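You operate a simulated robot arm through the tools that you are given. There is no shell and no other tool.

Carry out the task below with a simulated robot arm. There is one attempt and no reset: what you move stays moved.

## Task
Put the sealed brown carton on the rollers, give it one label and send it down the lane.
Fine: shut the gate again; the other carton stays where it is, with no label.

It is judged by the outcome, as a careful person would: the job done as asked, and still so three seconds after it is handed in. It fails if anything else is knocked over, pushed out of place, dropped, spilled or broken.

## Robot
A 6-joint arm with a three-finger gripper, fixed in place. Base frame: the origin is at the foot of the arm, x ahead of it, y to its left, z up. Readings come in m, degrees, newtons and seconds.
Its first joint turns from -166.0 to 166.0 degrees. Payload 4.89 kg.
Tool frame: the origin (TCP) lies between the finger pads and is the grasp point; the fingertips stand 0.03 m ahead of it; z points along the fingers, y is the line along which they close. Largest opening 0.164 m; the body of the gripper starts 0.125 m behind the TCP.
Orientation is that of the tool frame in the base frame, as a unit quaternion [w, x, y, z]. With the fingers straight down and closing along the base's y, the tool's x points along the base's -x, its y along +y and its z along -z.

## Interface
- The arm moves only by the tool drive_tool. Its argument "steps" is one flat list of numbers, 7 for each row, row after row: the shift along the tool's x, y, z in mm, then the turn, a rotation vector about the tool's x, y, z in rad, then the opening, from 0 (shut) to 1 (fully open). In form: [dx, dy, dz, wx, wy, wz, grip, dx, dy, dz, wx, wy, wz, grip, ...]. A call has 1 to 20 rows; each row is the pose to reach, as a shift and turn from the pose commanded when the call began, along the tool's axes at that moment. Each row takes 0.2 s and may step no farther than 0.05 m and 8.6 degrees from the row before; otherwise, or with a gripper value out of range, the whole call is refused. Where a pose cannot be reached the arm comes as near as it can. A force on the tool above 60 N (or 10 N above the force at the start of the call, whichever is more), or a blocked arm, ends the call early, and 0.2 s more pass. The fingers move at their own pace (about 0.108 m/s each) and stop on an object; they squeeze with about 45 N. The grip force told is the motor's: it shows also when the fingers shut on nothing. Time passes only in rows, and 0.2 s behind the last, so rows that repeat a pose let the fingers close. It gives the time, the measured TCP pose, the force on the tool (base axes), the opening and the grip force at its end, in the units of the frame above (readings bear some noise), with the torque about the TCP (base axes, N m) and any sound that the robot's microphone picked up.
- Cameras (640 x 400 px; columns grow to the right, rows downward): "scene" is fixed at [0.2199, 0.5017, 1.5444]; the picture's right is [-0.60, -0.80, 0.00], its down [-0.25, 0.18, -0.95] and it looks along [0.76, -0.57, -0.31] (base axes); focal length 358 px, centre (320, 200). "wrist" rides on the gripper at [0.076, -0.002, -0.152] in the tool frame; the picture's right is [0.02, 1.00, 0.00], its down [-0.88, 0.02, -0.47] and it looks along [-0.47, 0.01, 0.88] (tool axes); focal length 247 px, centre (320, 200). There is no depth. A picture from a camera that has moved, and an enlarged one, comes with that camera's place and axes in the base frame and with its lens.
- snapshot(camera): a new picture of that camera. It takes no simulated time.
- raise_lower(by): slides the trunk up (or, below 0, down) by that many m; the arm rides with it, the base frame stays. It gives what a move gives, with no picture.
- zoom(camera, box): a new picture of the part [left, top, right, bottom] of that camera's present view, enlarged. It takes no simulated time.
- finish_job(): hands the job in; it is judged then, once.

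Places have to be worked out from the pictures, the camera data and where the tool is seen. Open the gripper and draw the arm clear of the work before you hand the job in, unless the task says otherwise.

The tools are called after "Emit:" by a JSON object that holds its "op" and its "data". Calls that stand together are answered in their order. drive_tool: Moves the arm, as the interface text tells. Its arguments: {"type":"object","properties":{"steps":{"type":"array","items":{"type":"number"}}},"required":["steps"]} The other tools are called the same way: raise_lower (by) slides the trunk up or down; snapshot (camera) takes a picture; zoom (camera, box) takes an enlarged picture of a part of a camera's view; finish_job () hands the job in.

At the start:

```text
time_s: 0.0
tool_pos: [0.5937, 0.1655, 1.3943]
orientation: [0.0, 0.0, 1.0, 0.0]
ft_force: [0.4, 0.5, 0.2]
torque: [0.0, -0.04, 0.03]
finger_gap: 0.1638
grip_force: 0.0
trunk travel left (down, up): [-0.225, 0.165]
```

scene: 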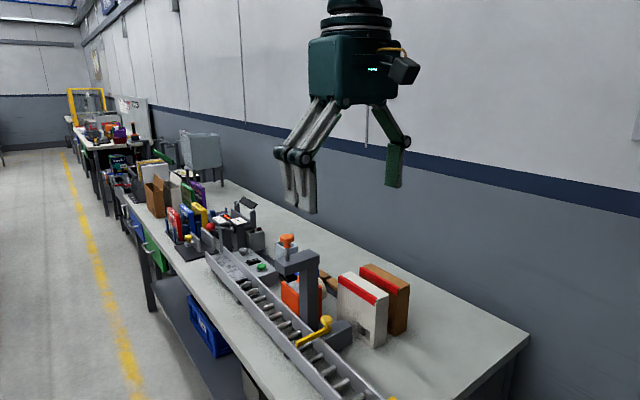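
wrist: 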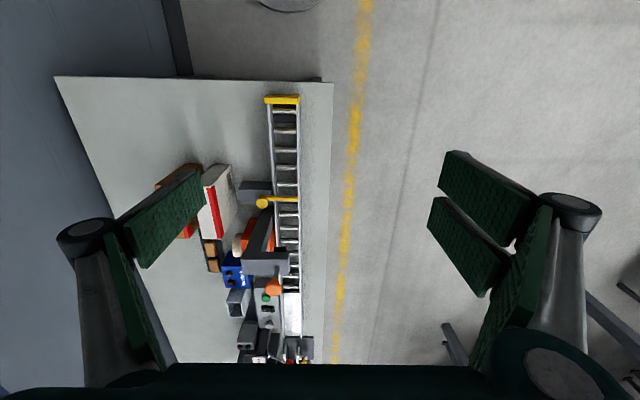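

I start by looking closely at the bench in both cameras to identify the cartons, roller lane, gate, and labeller.

Emit:
{"op": "zoom", "data": {"camera": "scene", "box": [200, 220, 420, 400]}}

Emit:
{"op": "zoom", "data": {"camera": "scene", "box": [110, 140, 290, 270]}}

Emit:
{"op": "zoom", "data": {"camera": "wrist", "box": [130, 80, 350, 230]}}

Emit:
{"op": "zoom", "data": {"camera": "wrist", "box": [160, 200, 360, 370]}}

```text
2.22 times, centred on (310, 310) of scene
camera zoom: at [0.2199, 0.5017, 1.5444], right [-0.6, -0.8, 0.0], down [-0.25, 0.18, -0.95], along [0.76, -0.57, -0.31], focal length 796 px, centre (342, -44)
```

zoom: 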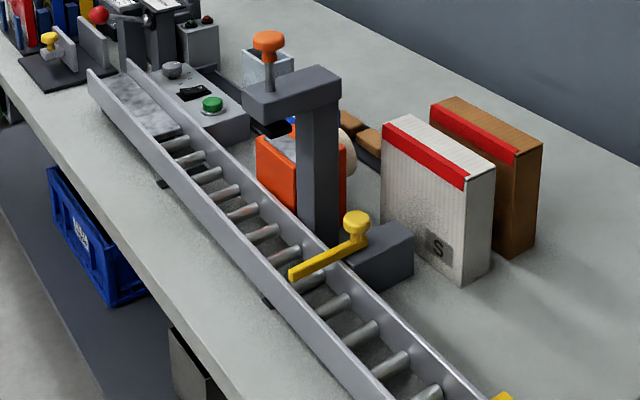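

```text
3.08 times, centred on (200, 205) of scene
camera zoom: at [0.2199, 0.5017, 1.5444], right [-0.6, -0.8, 0.0], down [-0.25, 0.18, -0.95], along [0.76, -0.57, -0.31], focal length 1102 px, centre (689, 185)
```

zoom: 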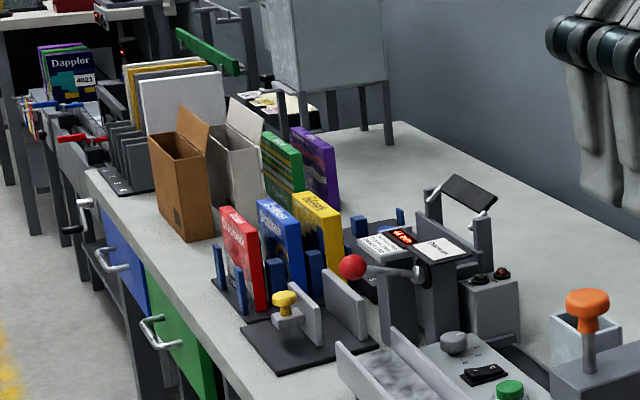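

```text
2.67 times, centred on (240, 155) of wrist
camera zoom: at [0.517, 0.1649, 1.5465], right [-0.02, 1.0, 0.0], down [0.88, 0.02, 0.47], along [0.47, 0.01, -0.88], focal length 659 px, centre (533, 320)
```

zoom: 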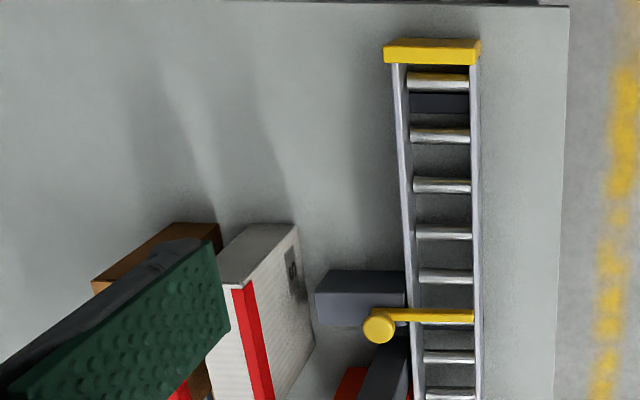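

```text
2.35 times, centred on (260, 285) of wrist
camera zoom: at [0.517, 0.1649, 1.5465], right [-0.02, 1.0, 0.0], down [0.88, 0.02, 0.47], along [0.47, 0.01, -0.88], focal length 581 px, centre (461, 0)
```

zoom: 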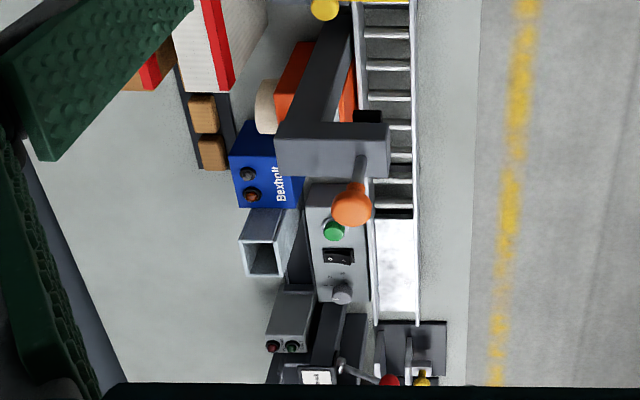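

The lane seems to run along x near y≈0.07 (end stop x≈0.58, gate knob ≈(0.84,0.01,0.96), orange labeller knob ≈(0.92,0.08,1.18)), with the white and brown taped cartons at y≈-0.14 and -0.23. I shift the arm sideways (high and clear) to get a central view of lane and cartons.

Emit:
{"op": "drive_tool", "data": {"steps": [0, -40, 0, 0, 0, 0, 1, 0, -80, 0, 0, 0, 0, 1, 0, -120, 0, 0, 0, 0, 1, 0, -160, 0, 0, 0, 0, 1, 0, -200, 0, 0, 0, 0, 1, 0, -200, 0, 0, 0, 0, 1]}}

Emit:
{"op": "snapshot", "data": {"camera": "wrist"}}

Emit:
{"op": "snapshot", "data": {"camera": "scene"}}

```text
time_s: 1.4
tool_pos: [0.5935, -0.0343, 1.3935]
orientation: [0.001, 0.0, 1.0, 0.0]
ft_force: [0.2, -0.4, 0.1]
torque: [0.04, 0.02, -0.03]
finger_gap: 0.1639
grip_force: 0.0
trunk travel left (down, up): [-0.225, 0.165]
```

```text
taken
camera wrist: at [0.5171, -0.0354, 1.5457], right [-0.02, 1.0, 0.0], down [0.88, 0.02, 0.47], along [0.47, 0.01, -0.88], focal length 247 px, centre (320, 200)
```

wrist: 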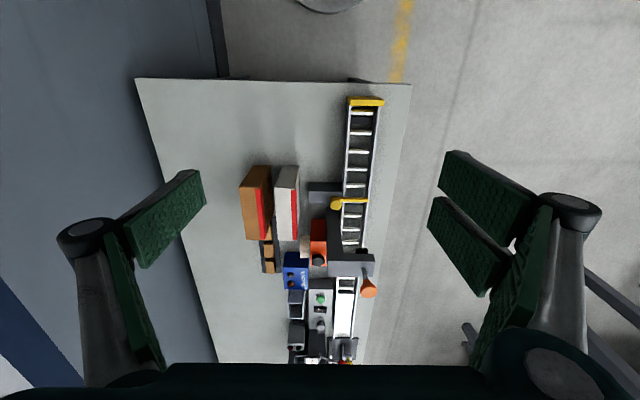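

```text
taken
```

scene: 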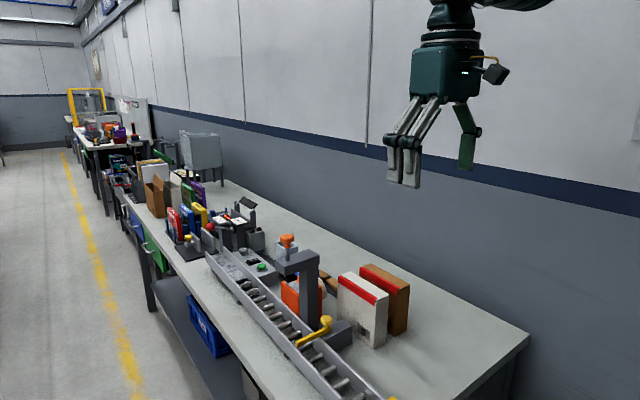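

Now a central view; I zoom to measure the cartons, gate and labeller.

Emit:
{"op": "zoom", "data": {"camera": "wrist", "box": [220, 150, 400, 270]}}

Emit:
{"op": "zoom", "data": {"camera": "wrist", "box": [260, 230, 400, 365]}}

Emit:
{"op": "zoom", "data": {"camera": "wrist", "box": [300, 80, 420, 215]}}

Emit:
{"op": "zoom", "data": {"camera": "scene", "box": [260, 220, 420, 350]}}

```text
3.33 times, centred on (310, 210) of wrist
camera zoom: at [0.5171, -0.0354, 1.5457], right [-0.02, 1.0, 0.0], down [0.88, 0.02, 0.47], along [0.47, 0.01, -0.88], focal length 823 px, centre (353, 167)
```

zoom: 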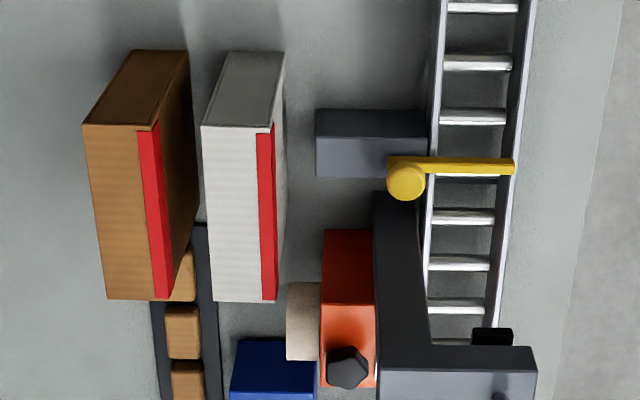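

```text
2.96 times, centred on (330, 298) of wrist
camera zoom: at [0.5171, -0.0354, 1.5457], right [-0.02, 1.0, 0.0], down [0.88, 0.02, 0.47], along [0.47, 0.01, -0.88], focal length 732 px, centre (290, -89)
```

zoom: 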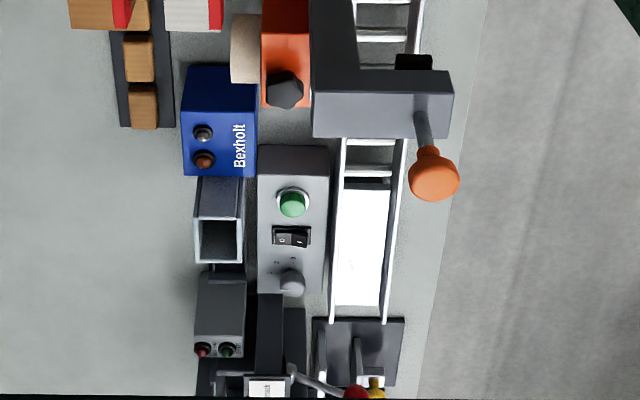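

```text
2.96 times, centred on (360, 148) of wrist
camera zoom: at [0.5171, -0.0354, 1.5457], right [-0.02, 1.0, 0.0], down [0.88, 0.02, 0.47], along [0.47, 0.01, -0.88], focal length 732 px, centre (202, 356)
```

zoom: 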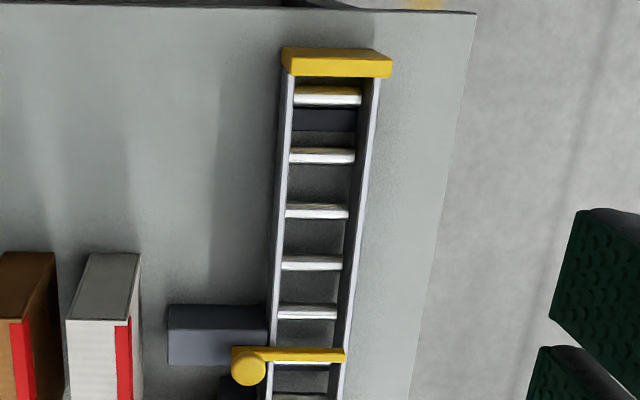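

```text
3.08 times, centred on (340, 285) of scene
camera zoom: at [0.2199, 0.5017, 1.5444], right [-0.6, -0.8, 0.0], down [-0.25, 0.18, -0.95], along [0.76, -0.57, -0.31], focal length 1102 px, centre (258, -62)
```

zoom: 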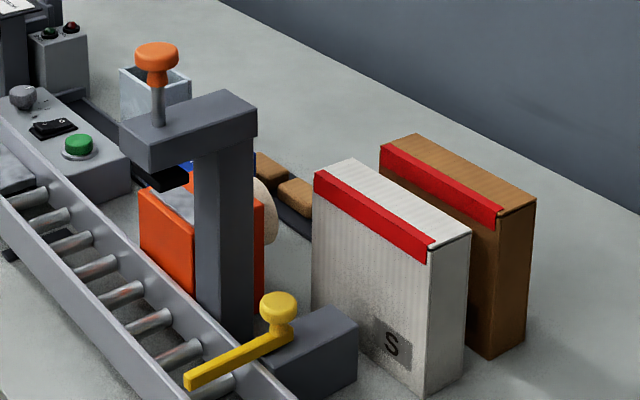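

The labeller column stands beside the lane with a black pad under its arm, and the gate bar crosses the lane just downstream. I lower the camera nearer the gate, staying at x≈0.65 in front of everything, to see the gate mechanism and heights.

Emit:
{"op": "drive_tool", "data": {"steps": [-10, 5, 40, 0, 0, 0, 1, -20, 10, 80, 0, 0, 0, 1, -30, 15, 120, 0, 0, 0, 1, -40, 20, 160, 0, 0, 0, 1, -50, 25, 200, 0, 0, 0, 1, -60, 34, 235, 0, 0, 0, 1, -60, 34, 235, 0, 0, 0, 1]}}

Emit:
{"op": "snapshot", "data": {"camera": "wrist"}}

```text
time_s: 3.0
tool_pos: [0.6565, 0.0006, 1.1576]
orientation: [0.0, 0.0, 1.0, 0.0]
ft_force: [0.8, -0.3, 0.1]
torque: [-0.04, 0.14, 0.03]
finger_gap: 0.1641
grip_force: 0.0
trunk travel left (down, up): [-0.225, 0.165]
```

```text
taken
camera wrist: at [0.5797, 0.0001, 1.3104], right [-0.02, 1.0, 0.0], down [0.88, 0.02, 0.47], along [0.47, 0.01, -0.88], focal length 247 px, centre (320, 200)
```

wrist: 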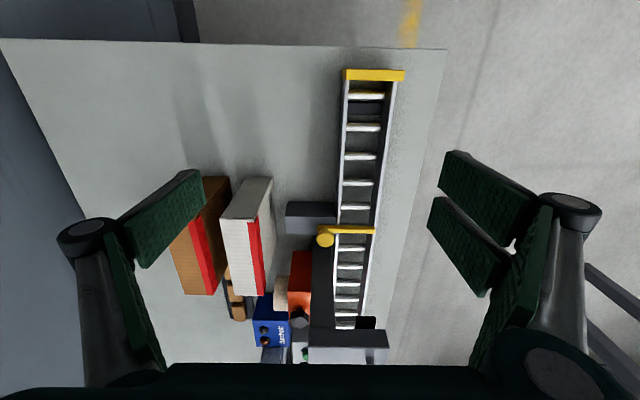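

I tilt the tool forward about 35° to look more horizontally along the lane and see the heights of the gate, pad and rollers.

Emit:
{"op": "drive_tool", "data": {"steps": [0, 0, 0, 0, -0.14, 0, 1, 0, 0, 0, 0, -0.28, 0, 1, 0, 0, 0, 0, -0.42, 0, 1, 0, 0, 0, 0, -0.56, 0, 1, 0, 0, 0, 0, -0.65, 0, 1, 0, 0, 0, 0, -0.65, 0, 1]}}

Emit:
{"op": "snapshot", "data": {"camera": "wrist"}}

Emit:
{"op": "zoom", "data": {"camera": "wrist", "box": [180, 100, 440, 262]}}

```text
time_s: 4.4
tool_pos: [0.6526, 0.0009, 1.1595]
orientation: [0.32, -0.001, 0.948, 0.0]
ft_force: [-0.5, -0.1, 0.2]
torque: [0.02, -0.04, -0.03]
finger_gap: 0.1642
grip_force: 0.1
trunk travel left (down, up): [-0.225, 0.165]
```

```text
taken
camera wrist: at [0.5002, -0.0009, 1.2346], right [-0.02, 1.0, -0.01], down [0.41, 0.02, 0.91], along [0.91, 0.01, -0.41], focal length 247 px, centre (320, 200)
```

wrist: 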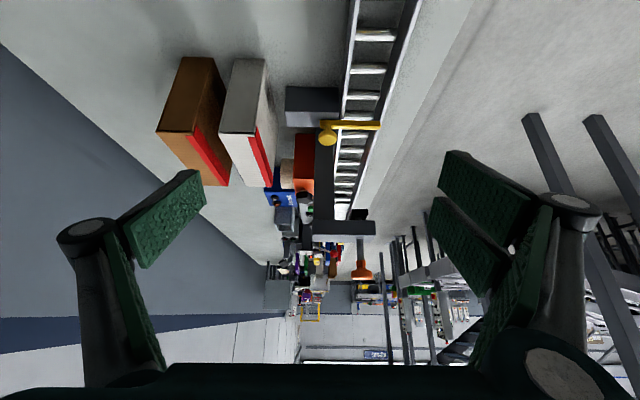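

```text
2.46 times, centred on (310, 181) of wrist
camera zoom: at [0.5002, -0.0009, 1.2346], right [-0.02, 1.0, -0.01], down [0.41, 0.02, 0.91], along [0.91, 0.01, -0.41], focal length 608 px, centre (345, 247)
```

zoom: 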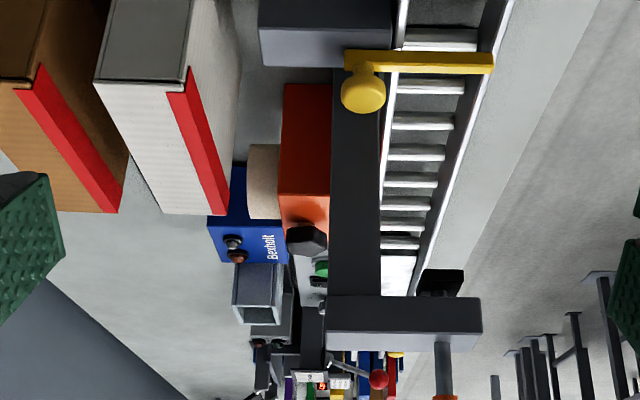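

The zoom is sharp, so I enlarge more on the gate block, the labeller head, and the lane.

Emit:
{"op": "zoom", "data": {"camera": "wrist", "box": [275, 75, 395, 150]}}

Emit:
{"op": "zoom", "data": {"camera": "wrist", "box": [270, 170, 400, 290]}}

Emit:
{"op": "zoom", "data": {"camera": "scene", "box": [280, 300, 380, 365]}}

Emit:
{"op": "zoom", "data": {"camera": "scene", "box": [255, 225, 355, 290]}}

```text
5.33 times, centred on (335, 112) of wrist
camera zoom: at [0.5002, -0.0009, 1.2346], right [-0.02, 1.0, -0.01], down [0.41, 0.02, 0.91], along [0.91, 0.01, -0.41], focal length 1317 px, centre (240, 667)
```

zoom: 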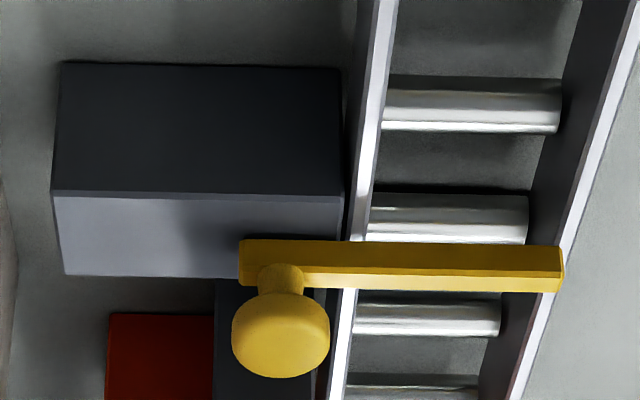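

```text
3.33 times, centred on (335, 230) of wrist
camera zoom: at [0.5002, -0.0009, 1.2346], right [-0.02, 1.0, -0.01], down [0.41, 0.02, 0.91], along [0.91, 0.01, -0.41], focal length 823 px, centre (270, 100)
```

zoom: 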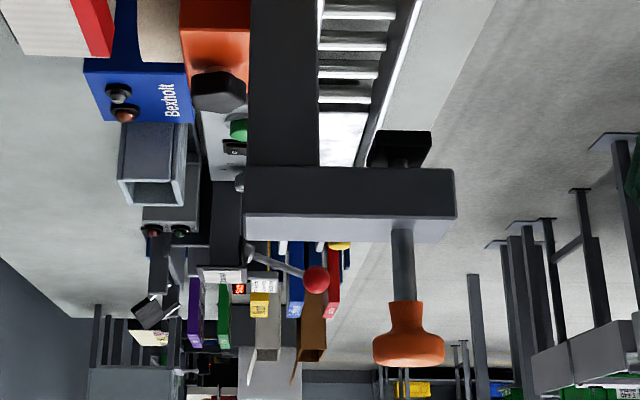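

```text
6.15 times, centred on (330, 332) of scene
camera zoom: at [0.2199, 0.5017, 1.5444], right [-0.6, -0.8, 0.0], down [-0.25, 0.18, -0.95], along [0.76, -0.57, -0.31], focal length 2205 px, centre (258, -615)
```

zoom: 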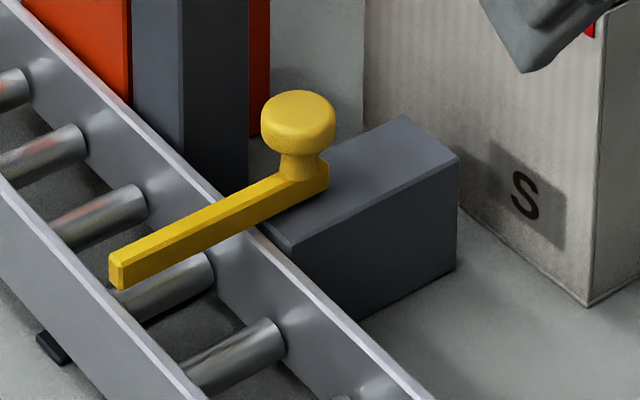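

```text
6.15 times, centred on (305, 258) of scene
camera zoom: at [0.2199, 0.5017, 1.5444], right [-0.6, -0.8, 0.0], down [-0.25, 0.18, -0.95], along [0.76, -0.57, -0.31], focal length 2205 px, centre (412, -154)
```

zoom: 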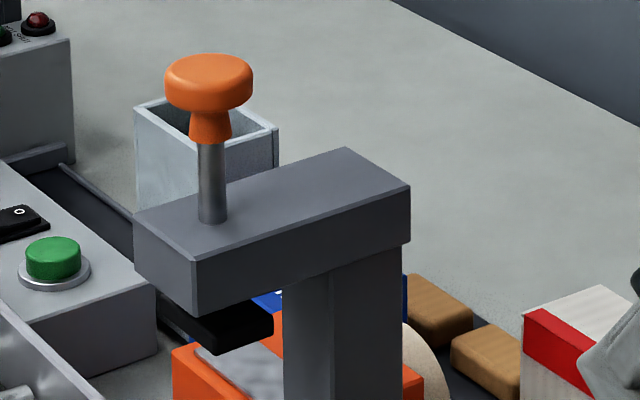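

The gate bar lies on top of the block with a knob on its near end, and the labeller is a plunger with a black pad under its arm; the lane appears to slope slightly down toward the end stop. I rise and straighten the tool to look down on the labeller from above.

Emit:
{"op": "drive_tool", "data": {"steps": [-37.4, 7.1, -14.6, 0, 0.093, 0, 1, -74.9, 14.3, -29.1, 0, 0.186, 0, 1, -112.3, 21.4, -43.7, 0, 0.279, 0, 1, -149.7, 28.6, -58.3, 0, 0.371, 0, 1, -187.1, 35.7, -72.9, 0, 0.464, 0, 1, -224.6, 42.9, -87.4, 0, 0.557, 0, 1, -262, 50, -102, 0, 0.65, 0, 1, -262, 50, -102, 0, 0.65, 0, 1]}}

Emit:
{"op": "snapshot", "data": {"camera": "wrist"}}

Emit:
{"op": "snapshot", "data": {"camera": "scene"}}

```text
time_s: 6.2
tool_pos: [0.8017, 0.0527, 1.3968]
orientation: [-0.001, -0.001, 1.0, 0.0]
ft_force: [0.9, 0.5, -0.6]
torque: [-0.05, 0.23, 0.0]
finger_gap: 0.164
grip_force: 0.1
trunk travel left (down, up): [-0.225, 0.165]
```

```text
taken
camera wrist: at [0.7257, 0.0513, 1.5498], right [-0.02, 1.0, 0.0], down [0.88, 0.02, 0.47], along [0.47, 0.01, -0.88], focal length 247 px, centre (320, 200)
```

wrist: 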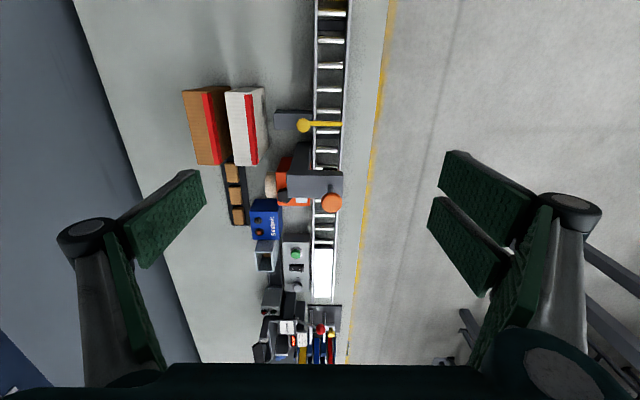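

```text
taken
```

scene: 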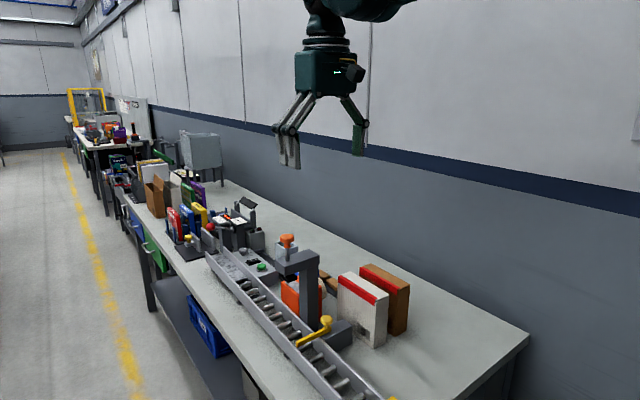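

Emit:
{"op": "zoom", "data": {"camera": "wrist", "box": [250, 90, 370, 165]}}

Emit:
{"op": "zoom", "data": {"camera": "wrist", "box": [250, 140, 370, 215]}}

Emit:
{"op": "zoom", "data": {"camera": "wrist", "box": [170, 80, 280, 175]}}

Emit:
{"op": "zoom", "data": {"camera": "scene", "box": [250, 0, 410, 180]}}

```text
5.33 times, centred on (310, 128) of wrist
camera zoom: at [0.7257, 0.0513, 1.5498], right [-0.02, 1.0, 0.0], down [0.88, 0.02, 0.47], along [0.47, 0.01, -0.88], focal length 1317 px, centre (373, 587)
```

zoom: 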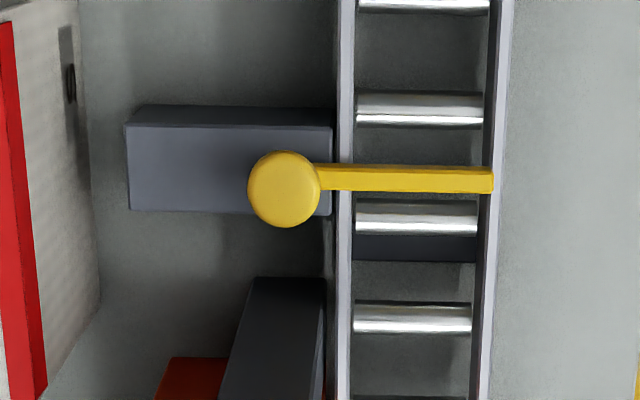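

```text
5.33 times, centred on (310, 178) of wrist
camera zoom: at [0.7257, 0.0513, 1.5498], right [-0.02, 1.0, 0.0], down [0.88, 0.02, 0.47], along [0.47, 0.01, -0.88], focal length 1317 px, centre (373, 320)
```

zoom: 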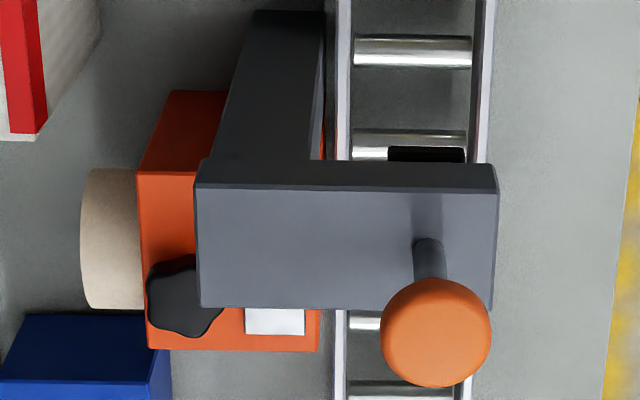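

```text
4.21 times, centred on (225, 128) of wrist
camera zoom: at [0.7257, 0.0513, 1.5498], right [-0.02, 1.0, 0.0], down [0.88, 0.02, 0.47], along [0.47, 0.01, -0.88], focal length 1040 px, centre (720, 505)
```

zoom: 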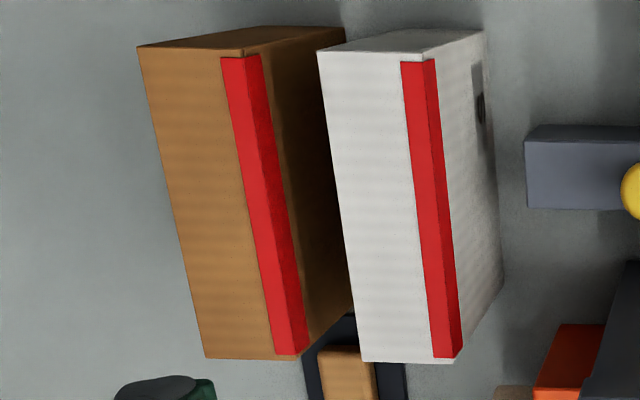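

```text
2.22 times, centred on (330, 90) of scene
camera zoom: at [0.2199, 0.5017, 1.5444], right [-0.6, -0.8, 0.0], down [-0.25, 0.18, -0.95], along [0.76, -0.57, -0.31], focal length 796 px, centre (298, 444)
```

zoom: 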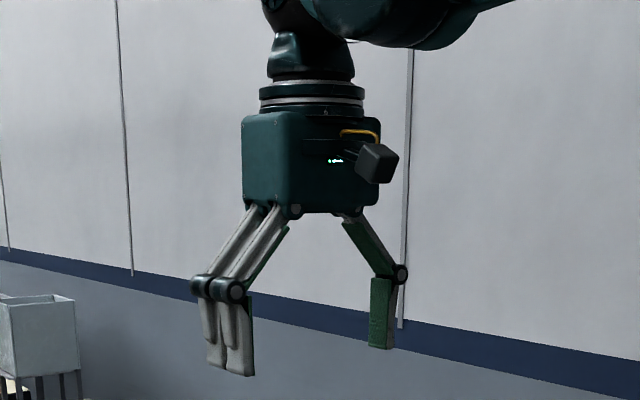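

From matching views I now estimate: cartons 0.16 long (x≈0.77–0.93), tops z≈1.01, bench z≈0.86, brown at y≈-0.23..-0.18; lane interior y≈0.044–0.106, rollers z≈0.885 sloping toward the end stop; labeller head x 0.90–0.95, z 1.095–1.122, knob at (0.924, 0.0755, ~1.19). The carton must go on the rollers upstream of the labeller, so I turn the tool 180° (camera to the far side) to keep the camera clear of the orange knob later.

Emit:
{"op": "drive_tool", "data": {"steps": [0, 0, 0, 0, 0, 0.145, 0.48, 0, 0, 0, 0, 0, 0.29, 0.48, 0, 0, 0, 0, 0, 0.435, 0.48, 0, 0, 0, 0, 0, 0.58, 0.48, 0, 0, 0, 0, 0, 0.725, 0.48, 0, 0, 0, 0, 0, 0.87, 0.48, 0, 0, 0, 0, 0, 1.015, 0.48, 0, 0, 0, 0, 0, 1.16, 0.48, 0, 0, 0, 0, 0, 1.305, 0.48, 0, 0, 0, 0, 0, 1.45, 0.48, 0, 0, 0, 0, 0, 1.595, 0.48, 0, 0, 0, 0, 0, 1.74, 0.48, 0, 0, 0, 0, 0, 1.885, 0.48, 0, 0, 0, 0, 0, 2.03, 0.48, 0, 0, 0, 0, 0, 2.175, 0.48, 0, 0, 0, 0, 0, 2.32, 0.48, 0, 0, 0, 0, 0, 2.465, 0.48, 0, 0, 0, 0, 0, 2.61, 0.48, 0, 0, 0, 0, 0, 2.755, 0.48, 0, 0, 0, 0, 0, 2.9, 0.48]}}

Emit:
{"op": "snapshot", "data": {"camera": "scene"}}

```text
time_s: 10.4
tool_pos: [0.8007, 0.0498, 1.3977]
orientation: [0.0, 0.993, 0.119, 0.001]
ft_force: [-0.3, 0.1, -0.5]
torque: [-0.01, -0.03, 0.01]
finger_gap: 0.0789
grip_force: 0.1
trunk travel left (down, up): [-0.225, 0.165]
```

```text
taken
```

scene: 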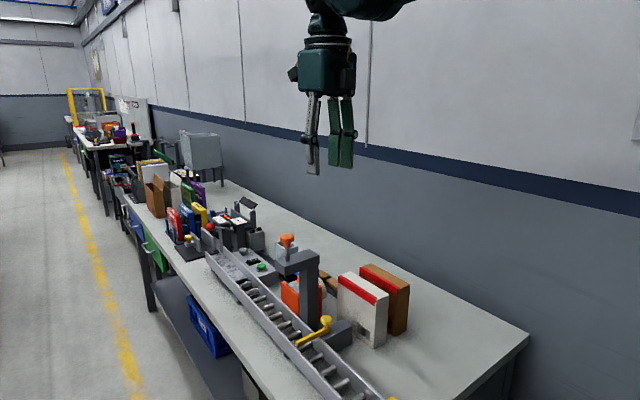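

The tool is nearly turned round; I finish the last 0.24 rad of yaw.

Emit:
{"op": "drive_tool", "data": {"steps": [0, 0, 0, 0, 0, 0.12, 0.48, 0, 0, 0, 0, 0, 0.2416, 0.48, 0, 0, 0, 0, 0, 0.2416, 0.48]}}

Emit:
{"op": "snapshot", "data": {"camera": "wrist"}}

Emit:
{"op": "zoom", "data": {"camera": "scene", "box": [250, 0, 410, 180]}}

```text
time_s: 11.2
tool_pos: [0.8007, 0.0483, 1.3986]
orientation: [-0.002, 0.995, 0.095, 0.001]
ft_force: [0.4, 0.8, -0.6]
torque: [0.01, 0.01, 0.01]
finger_gap: 0.079
grip_force: 0.0
out of reach, approached as far as the arm can: row 1, 2, 3
trunk travel left (down, up): [-0.225, 0.165]
```

```text
taken
camera wrist: at [0.8752, 0.0644, 1.5514], right [0.21, -0.98, 0.0], down [-0.86, -0.19, 0.47], along [-0.46, -0.1, -0.88], focal length 247 px, centre (320, 200)
```

wrist: 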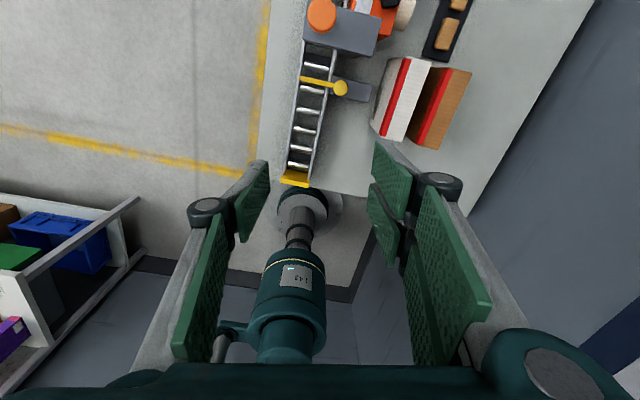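

```text
2.22 times, centred on (330, 90) of scene
camera zoom: at [0.2199, 0.5017, 1.5444], right [-0.6, -0.8, 0.0], down [-0.25, 0.18, -0.95], along [0.76, -0.57, -0.31], focal length 796 px, centre (298, 444)
```

zoom: 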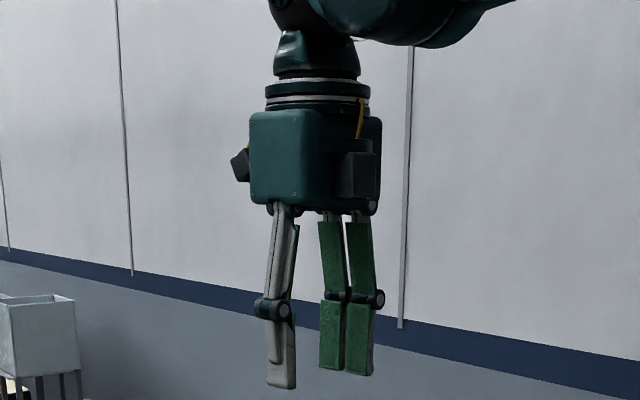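

The wrist roll hits its limit about 11° short of a full half turn. Before deciding the yaw, I test how far out over the upstream rollers the arm can reach (staying high, at y≈0.075).

Emit:
{"op": "drive_tool", "data": {"steps": [42, 3.5, 0, 0, 0, 0, 0.48, 84, 7, 0, 0, 0, 0, 0.48, 126, 10.5, 0, 0, 0, 0, 0.48, 168, 14, 0, 0, 0, 0, 0.48, 210, 17.5, 0, 0, 0, 0, 0.48, 251, 21, 0, 0, 0, 0, 0.48, 251, 21, 0, 0, 0, 0, 0.48]}}

```text
time_s: 12.8
tool_pos: [1.0531, 0.0759, 1.4]
orientation: [-0.004, 0.995, 0.102, -0.001]
ft_force: [2.6, -0.1, -3.0]
torque: [-0.03, 0.3, -0.01]
finger_gap: 0.0787
grip_force: 0.0
trunk travel left (down, up): [-0.225, 0.165]
```

Reach is fine at x≈1.05 up high. I descend here in stages toward z≈1.1 to see whether it still reaches (clear air above the upstream rollers).

Emit:
{"op": "drive_tool", "data": {"steps": [0, 0, 40, 0, 0, 0, 0.48, 0, 0, 80, 0, 0, 0, 0.48, 0, 0, 120, 0, 0, 0, 0.48, 0, 0, 160, 0, 0, 0, 0.48, 0, 0, 200, 0, 0, 0, 0.48, 0, 0, 200, 0, 0, 0, 0.48]}}

Emit:
{"op": "snapshot", "data": {"camera": "scene"}}

Emit:
{"op": "snapshot", "data": {"camera": "wrist"}}

```text
time_s: 14.2
tool_pos: [1.0486, 0.0767, 1.1979]
orientation: [-0.004, 0.995, 0.1, 0.0]
ft_force: [1.1, 0.3, -0.3]
torque: [0.0, 0.12, 0.01]
finger_gap: 0.0788
grip_force: 0.1
out of reach, approached as far as the arm can: row 4, 5, 6
trunk travel left (down, up): [-0.225, 0.165]
```

```text
taken
```

scene: 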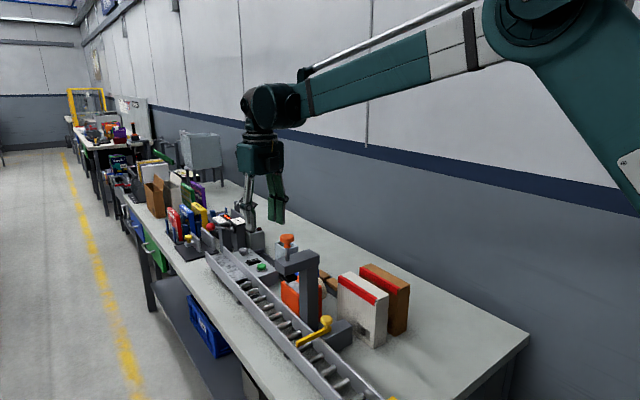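

```text
taken
camera wrist: at [1.124, 0.0919, 1.3506], right [0.22, -0.97, -0.01], down [-0.86, -0.2, 0.47], along [-0.46, -0.1, -0.88], focal length 247 px, centre (320, 200)
```

wrist: 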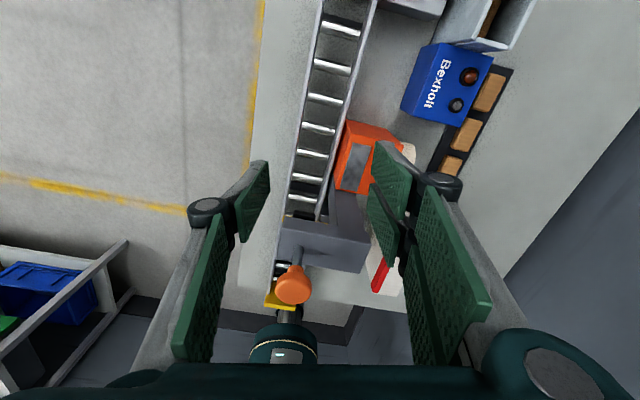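

The reach is OK: about x=1.05 at z=1.2, and lowering the trunk will shift that envelope down. A full 180° yaw is not available, so I'll use the normal yaw and hold the carton by its top edge so the camera clears the orange knob. I rise and turn back to yaw 0 while moving toward the cartons.

Emit:
{"op": "drive_tool", "data": {"steps": [0, 0, -40, 0, 0, -0.1475, 0.48, 0, 0, -80, 0, 0, -0.295, 0.48, 0, 0, -120, 0, 0, -0.4425, 0.48, 0, 0, -160, 0, 0, -0.59, 0.48, 0, 0, -200, 0, 0, -0.7375, 0.48, -15, 7, -200, 0, 0, -0.885, 0.48, -30, 14, -200, 0, 0, -1.0325, 0.48, -45, 21, -200, 0, 0, -1.18, 0.48, -60, 28, -200, 0, 0, -1.3275, 0.48, -75, 35, -200, 0, 0, -1.475, 0.48, -90, 42, -200, 0, 0, -1.6225, 0.48, -105, 49, -200, 0, 0, -1.77, 0.48, -120, 56, -200, 0, 0, -1.9175, 0.48, -135, 63, -200, 0, 0, -2.065, 0.48, -150, 70, -200, 0, 0, -2.2125, 0.48, -165, 77, -200, 0, 0, -2.36, 0.48, -180, 84, -200, 0, 0, -2.5075, 0.48, -195, 91, -200, 0, 0, -2.655, 0.48, -210, 98, -200, 0, 0, -2.8025, 0.48, -225, 104, -200, 0, 0, -2.94, 0.48]}}

```text
time_s: 18.4
tool_pos: [0.8483, -0.0705, 1.3976]
orientation: [0.001, 0.003, 1.0, 0.002]
ft_force: [-0.1, 1.0, -0.2]
torque: [-0.04, 0.02, 0.01]
finger_gap: 0.0788
grip_force: 0.2
trunk travel left (down, up): [-0.225, 0.165]
```

Back at yaw 0. I move over the brown carton (about y=-0.205) at a safe height to line up.

Emit:
{"op": "drive_tool", "data": {"steps": [10, -30, 30, 0, 0, -0.006, 0.48, 20, -60, 60, 0, 0, -0.006, 0.48, 30, -90, 90, 0, 0, -0.006, 0.48, 40, -115, 120, 0, 0, -0.006, 0.48, 48, -134.5, 147.6, 0, 0, -0.006, 0.48, 48, -134.5, 147.6, 0, 0, -0.006, 0.48]}}

Emit:
{"op": "snapshot", "data": {"camera": "wrist"}}

Emit:
{"op": "zoom", "data": {"camera": "scene", "box": [320, 130, 450, 350]}}

```text
time_s: 19.8
tool_pos: [0.8005, -0.2046, 1.2482]
orientation: [0.0, 0.002, 1.0, 0.003]
ft_force: [-0.5, -0.1, -0.9]
torque: [0.06, 0.02, 0.04]
finger_gap: 0.0787
grip_force: 0.2
trunk travel left (down, up): [-0.225, 0.165]
```

```text
taken
camera wrist: at [0.7244, -0.2063, 1.4009], right [-0.02, 1.0, 0.0], down [0.88, 0.01, 0.47], along [0.47, 0.01, -0.88], focal length 247 px, centre (320, 200)
```

wrist: 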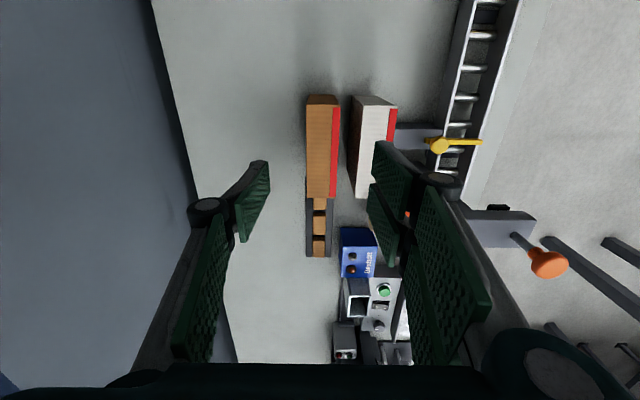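

```text
1.82 times, centred on (385, 240) of scene
camera zoom: at [0.2199, 0.5017, 1.5444], right [-0.6, -0.8, 0.0], down [-0.25, 0.18, -0.95], along [0.76, -0.57, -0.31], focal length 651 px, centre (202, 127)
```

zoom: 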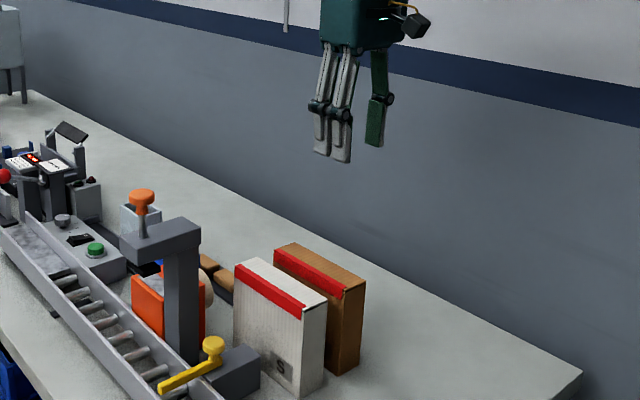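

I zoom on the carton tops to measure the brown carton's exact sides and the gap to the white one.

Emit:
{"op": "zoom", "data": {"camera": "wrist", "box": [290, 85, 410, 205]}}

Emit:
{"op": "zoom", "data": {"camera": "wrist", "box": [180, 130, 460, 300]}}

```text
3.33 times, centred on (350, 145) of wrist
camera zoom: at [0.7244, -0.2063, 1.4009], right [-0.02, 1.0, 0.0], down [0.88, 0.01, 0.47], along [0.47, 0.01, -0.88], focal length 823 px, centre (220, 383)
```

zoom: 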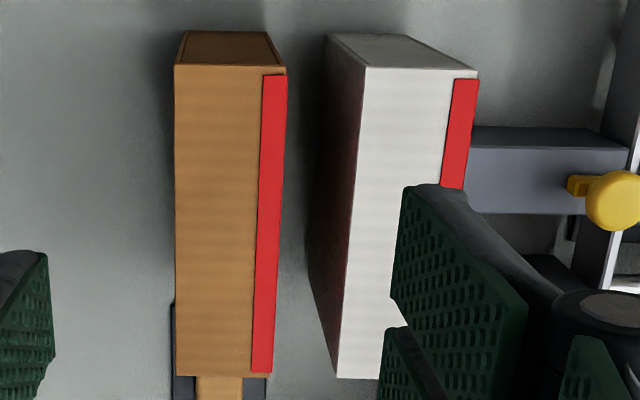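

```text
2.29 times, centred on (320, 215) of wrist
camera zoom: at [0.7244, -0.2063, 1.4009], right [-0.02, 1.0, 0.0], down [0.88, 0.01, 0.47], along [0.47, 0.01, -0.88], focal length 564 px, centre (320, 166)
```

zoom: 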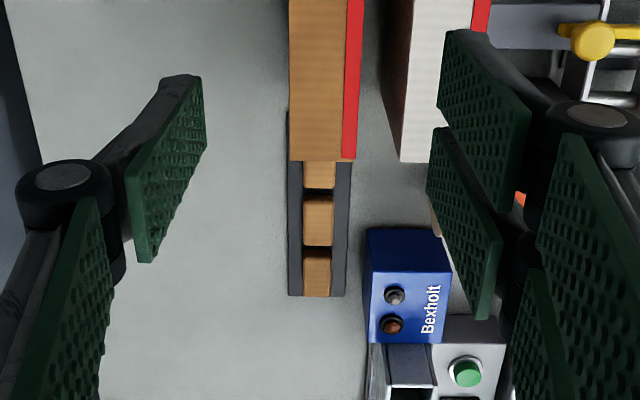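

Brown carton: centre ≈(0.851,-0.200), 0.05 thick, 35 mm gap to the white carton; the fingers (79 mm gap) fit around it. I lower the trunk 0.10 m (TCP ends ≈1.15, well above the carton tops at 1.01) so the far reach at lane height improves.

Emit:
{"op": "raise_lower", "data": {"by": -0.1}}

Emit:
{"op": "zoom", "data": {"camera": "scene", "box": [320, 180, 450, 350]}}

Emit:
{"op": "snapshot", "data": {"camera": "wrist"}}

```text
time_s: 21.1
tool_pos: [0.8009, -0.2035, 1.1497]
orientation: [0.001, 0.002, 1.0, 0.003]
ft_force: [-0.1, -0.3, 0.3]
torque: [-0.01, -0.01, 0.0]
finger_gap: 0.0787
grip_force: 0.0
trunk travel left (down, up): [-0.125, 0.265]
```

```text
2.35 times, centred on (385, 265) of scene
camera zoom: at [0.2199, 0.5017, 1.5444], right [-0.6, -0.8, 0.0], down [-0.25, 0.18, -0.95], along [0.76, -0.57, -0.31], focal length 843 px, centre (167, 47)
```

zoom: 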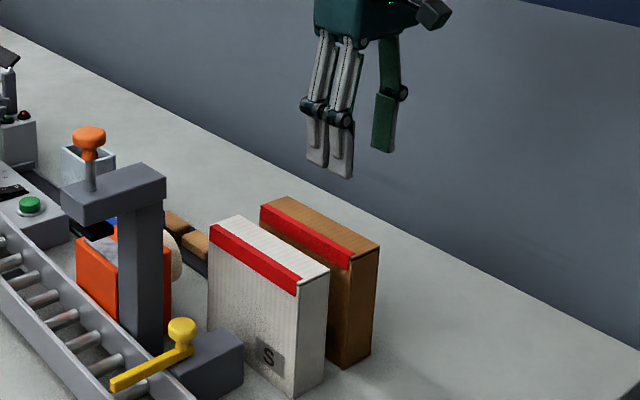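

```text
taken
camera wrist: at [0.7245, -0.2056, 1.3015], right [-0.02, 1.0, 0.0], down [0.88, 0.01, 0.47], along [0.47, 0.01, -0.88], focal length 247 px, centre (320, 200)
```

wrist: 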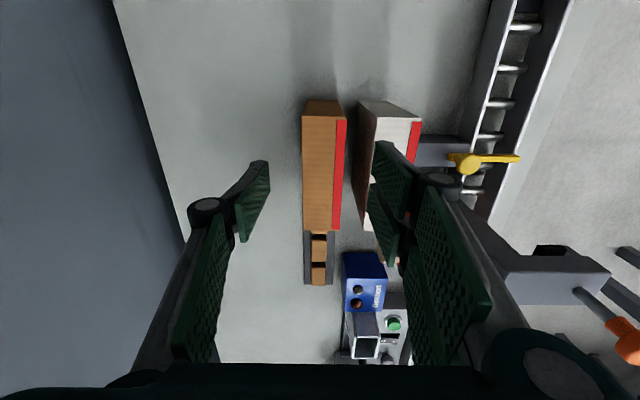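

I use the 0.1 m vertical shift to refine the carton's top height by zooming again.

Emit:
{"op": "zoom", "data": {"camera": "wrist", "box": [290, 90, 430, 240]}}

```text
2.67 times, centred on (360, 165) of wrist
camera zoom: at [0.7245, -0.2056, 1.3015], right [-0.02, 1.0, 0.0], down [0.88, 0.01, 0.47], along [0.47, 0.01, -0.88], focal length 659 px, centre (213, 293)
```

zoom: 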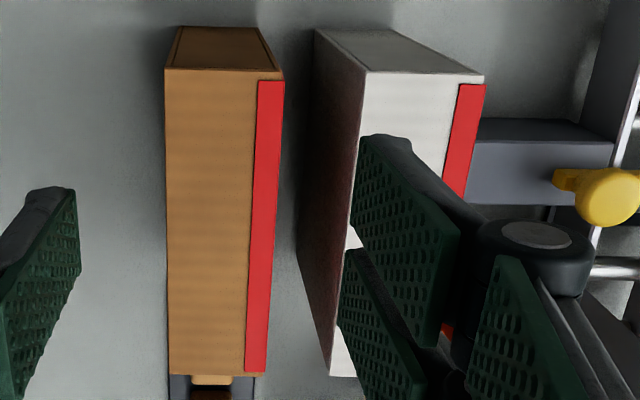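

Top of the brown carton ≈1.010. I align to (0.843, -0.200) and lower to z≈1.055 so that the fingertips are just above the carton, then check.

Emit:
{"op": "drive_tool", "data": {"steps": [-21, 2, 20, 0.003, 0, -0.002, 0.48, -42, 3.5, 40, 0.005, 0, -0.004, 0.48, -42, 3.5, 70, 0.005, 0, -0.004, 0.48, -42, 3.5, 95, 0.005, 0, -0.004, 0.48, -42, 3.5, 95, 0.005, 0, -0.004, 0.48]}}

Emit:
{"op": "zoom", "data": {"camera": "scene", "box": [330, 210, 430, 340]}}

Emit:
{"op": "snapshot", "data": {"camera": "wrist"}}

```text
time_s: 22.3
tool_pos: [0.8412, -0.2012, 1.054]
orientation: [0.0, 0.0, 1.0, 0.0]
ft_force: [-0.3, 0.4, 0.3]
torque: [0.02, 0.03, -0.03]
finger_gap: 0.0787
grip_force: 0.0
trunk travel left (down, up): [-0.125, 0.265]
```

```text
3.08 times, centred on (380, 275) of scene
camera zoom: at [0.2199, 0.5017, 1.5444], right [-0.6, -0.8, 0.0], down [-0.25, 0.18, -0.95], along [0.76, -0.57, -0.31], focal length 1102 px, centre (135, -31)
```

zoom: 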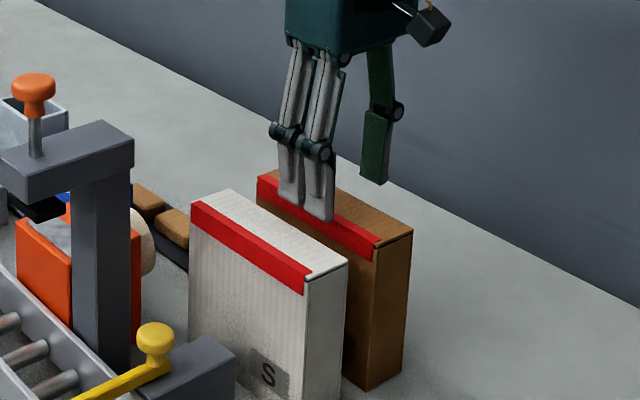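

```text
taken
camera wrist: at [0.7654, -0.2024, 1.2068], right [-0.02, 1.0, 0.0], down [0.88, 0.02, 0.47], along [0.47, 0.01, -0.88], focal length 247 px, centre (320, 200)
```

wrist: 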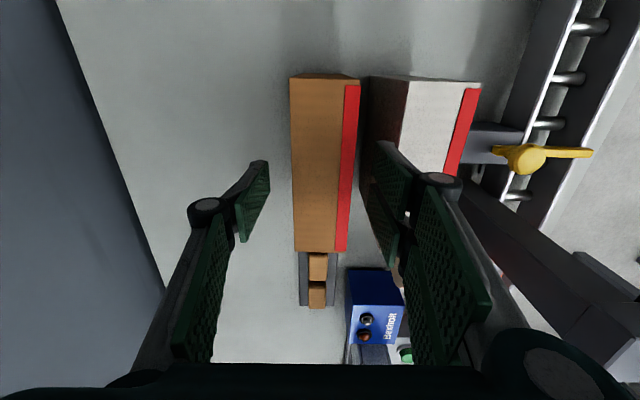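

The brown carton sits centred between the fingertips (about equal gaps either side) and the finger pair is in the gap before the white carton. I lower to z≈1.020 (about 20 mm of pad overlap).

Emit:
{"op": "drive_tool", "data": {"steps": [0, 1, 17, 0, 0, 0, 0.48, 0, 1, 34, 0, 0, 0, 0.48, 0, 1, 34, 0, 0, 0, 0.48]}}

Emit:
{"op": "zoom", "data": {"camera": "scene", "box": [330, 210, 430, 340]}}

Emit:
{"op": "zoom", "data": {"camera": "wrist", "box": [200, 60, 500, 260]}}

```text
time_s: 23.1
tool_pos: [0.8409, -0.2001, 1.0198]
orientation: [0.0, -0.001, 1.0, 0.0]
ft_force: [0.6, 0.1, 0.1]
torque: [-0.02, 0.01, -0.01]
finger_gap: 0.0787
grip_force: 0.0
trunk travel left (down, up): [-0.125, 0.265]
```

```text
3.08 times, centred on (380, 275) of scene
camera zoom: at [0.2199, 0.5017, 1.5444], right [-0.6, -0.8, 0.0], down [-0.25, 0.18, -0.95], along [0.76, -0.57, -0.31], focal length 1102 px, centre (135, -31)
```

zoom: 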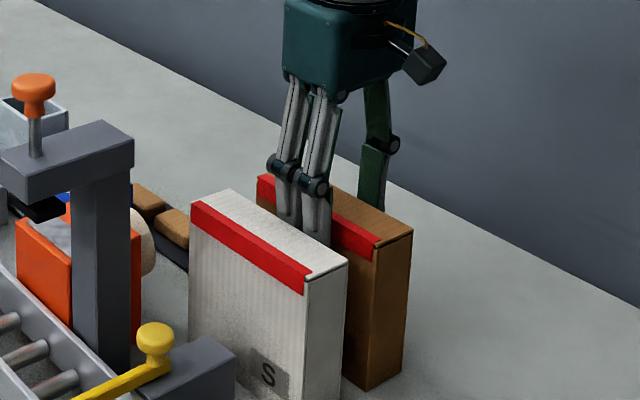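

```text
2.00 times, centred on (350, 160) of wrist
camera zoom: at [0.7659, -0.2015, 1.1727], right [-0.02, 1.0, 0.0], down [0.88, 0.02, 0.47], along [0.47, 0.01, -0.88], focal length 494 px, centre (260, 280)
```

zoom: 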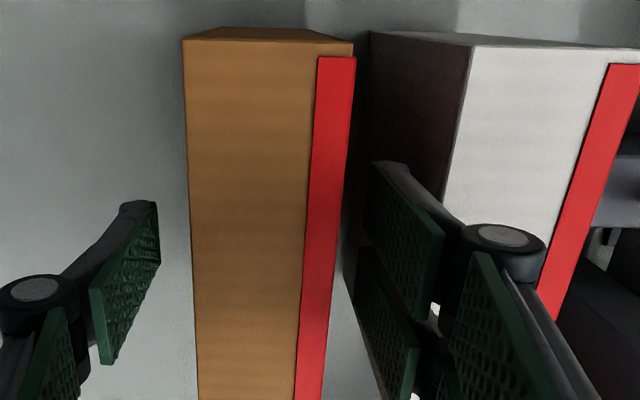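

Clear on both sides. I close the gripper on the brown carton.

Emit:
{"op": "drive_tool", "data": {"steps": [0, 0, 0, 0, 0, 0, 0.35, 0, 0, 0, 0, 0, 0, 0.25, 0, 0, 0, 0, 0, 0, 0.1, 0, 0, 0, 0, 0, 0, 0, 0, 0, 0, 0, 0, 0, 0]}}

Emit:
{"op": "zoom", "data": {"camera": "scene", "box": [330, 210, 430, 340]}}

Emit:
{"op": "zoom", "data": {"camera": "wrist", "box": [200, 60, 500, 260]}}

```text
time_s: 24.3
tool_pos: [0.8419, -0.2003, 1.0196]
orientation: [0.0, 0.0, 1.0, 0.0]
ft_force: [0.1, -0.6, -0.3]
torque: [0.01, -0.02, -0.03]
finger_gap: 0.0493
grip_force: 44.7
trunk travel left (down, up): [-0.125, 0.265]
```

```text
3.08 times, centred on (380, 275) of scene
camera zoom: at [0.2199, 0.5017, 1.5444], right [-0.6, -0.8, 0.0], down [-0.25, 0.18, -0.95], along [0.76, -0.57, -0.31], focal length 1102 px, centre (135, -31)
```

zoom: 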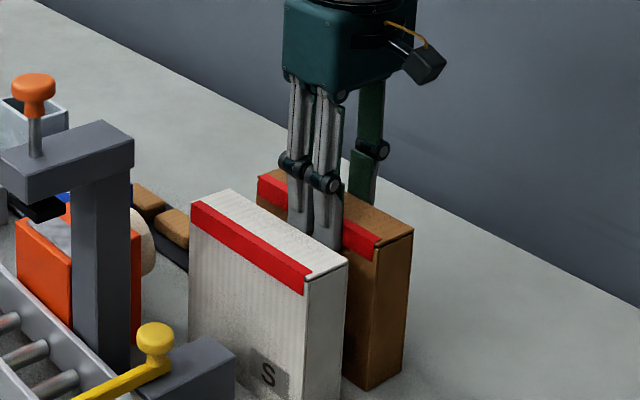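

```text
2.00 times, centred on (350, 160) of wrist
camera zoom: at [0.7658, -0.2015, 1.1729], right [-0.02, 1.0, 0.0], down [0.88, 0.02, 0.47], along [0.47, 0.01, -0.88], focal length 494 px, centre (260, 280)
```

zoom: 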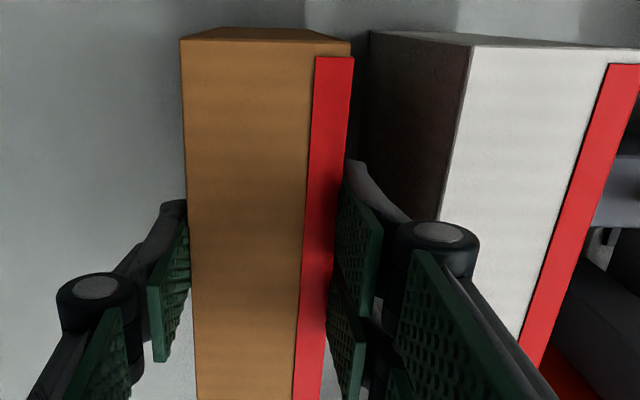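

Gripped: carton thickness 49 mm at 45 N. I lift slowly 30 mm straight up and check the load.

Emit:
{"op": "drive_tool", "data": {"steps": [0, 0, -8, 0, 0, 0, 0, 0, 0, -18, 0, 0, 0, 0, 0, 0, -30, 0, 0, 0, 0, 0, 0, -30, 0, 0, 0, 0]}}

Emit:
{"op": "zoom", "data": {"camera": "scene", "box": [330, 200, 430, 340]}}

```text
time_s: 25.3
tool_pos: [0.8419, -0.2017, 1.0497]
orientation: [0.0, -0.001, 1.0, 0.0]
ft_force: [1.1, -0.5, -0.8]
torque: [0.01, 0.01, 0.01]
finger_gap: 0.049
grip_force: 44.9
trunk travel left (down, up): [-0.125, 0.265]
```

```text
2.86 times, centred on (380, 270) of scene
camera zoom: at [0.2199, 0.5017, 1.5444], right [-0.6, -0.8, 0.0], down [-0.25, 0.18, -0.95], along [0.76, -0.57, -0.31], focal length 1024 px, centre (149, 0)
```

zoom: 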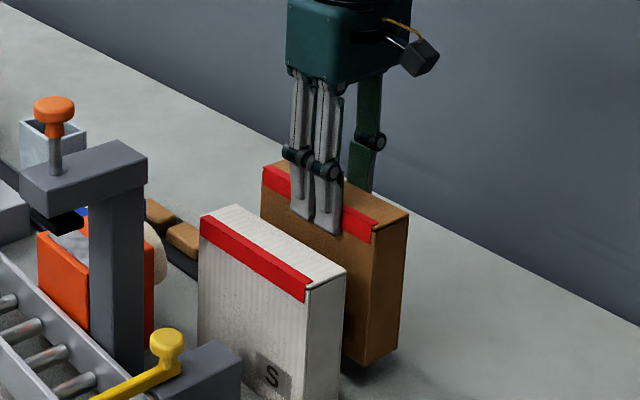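

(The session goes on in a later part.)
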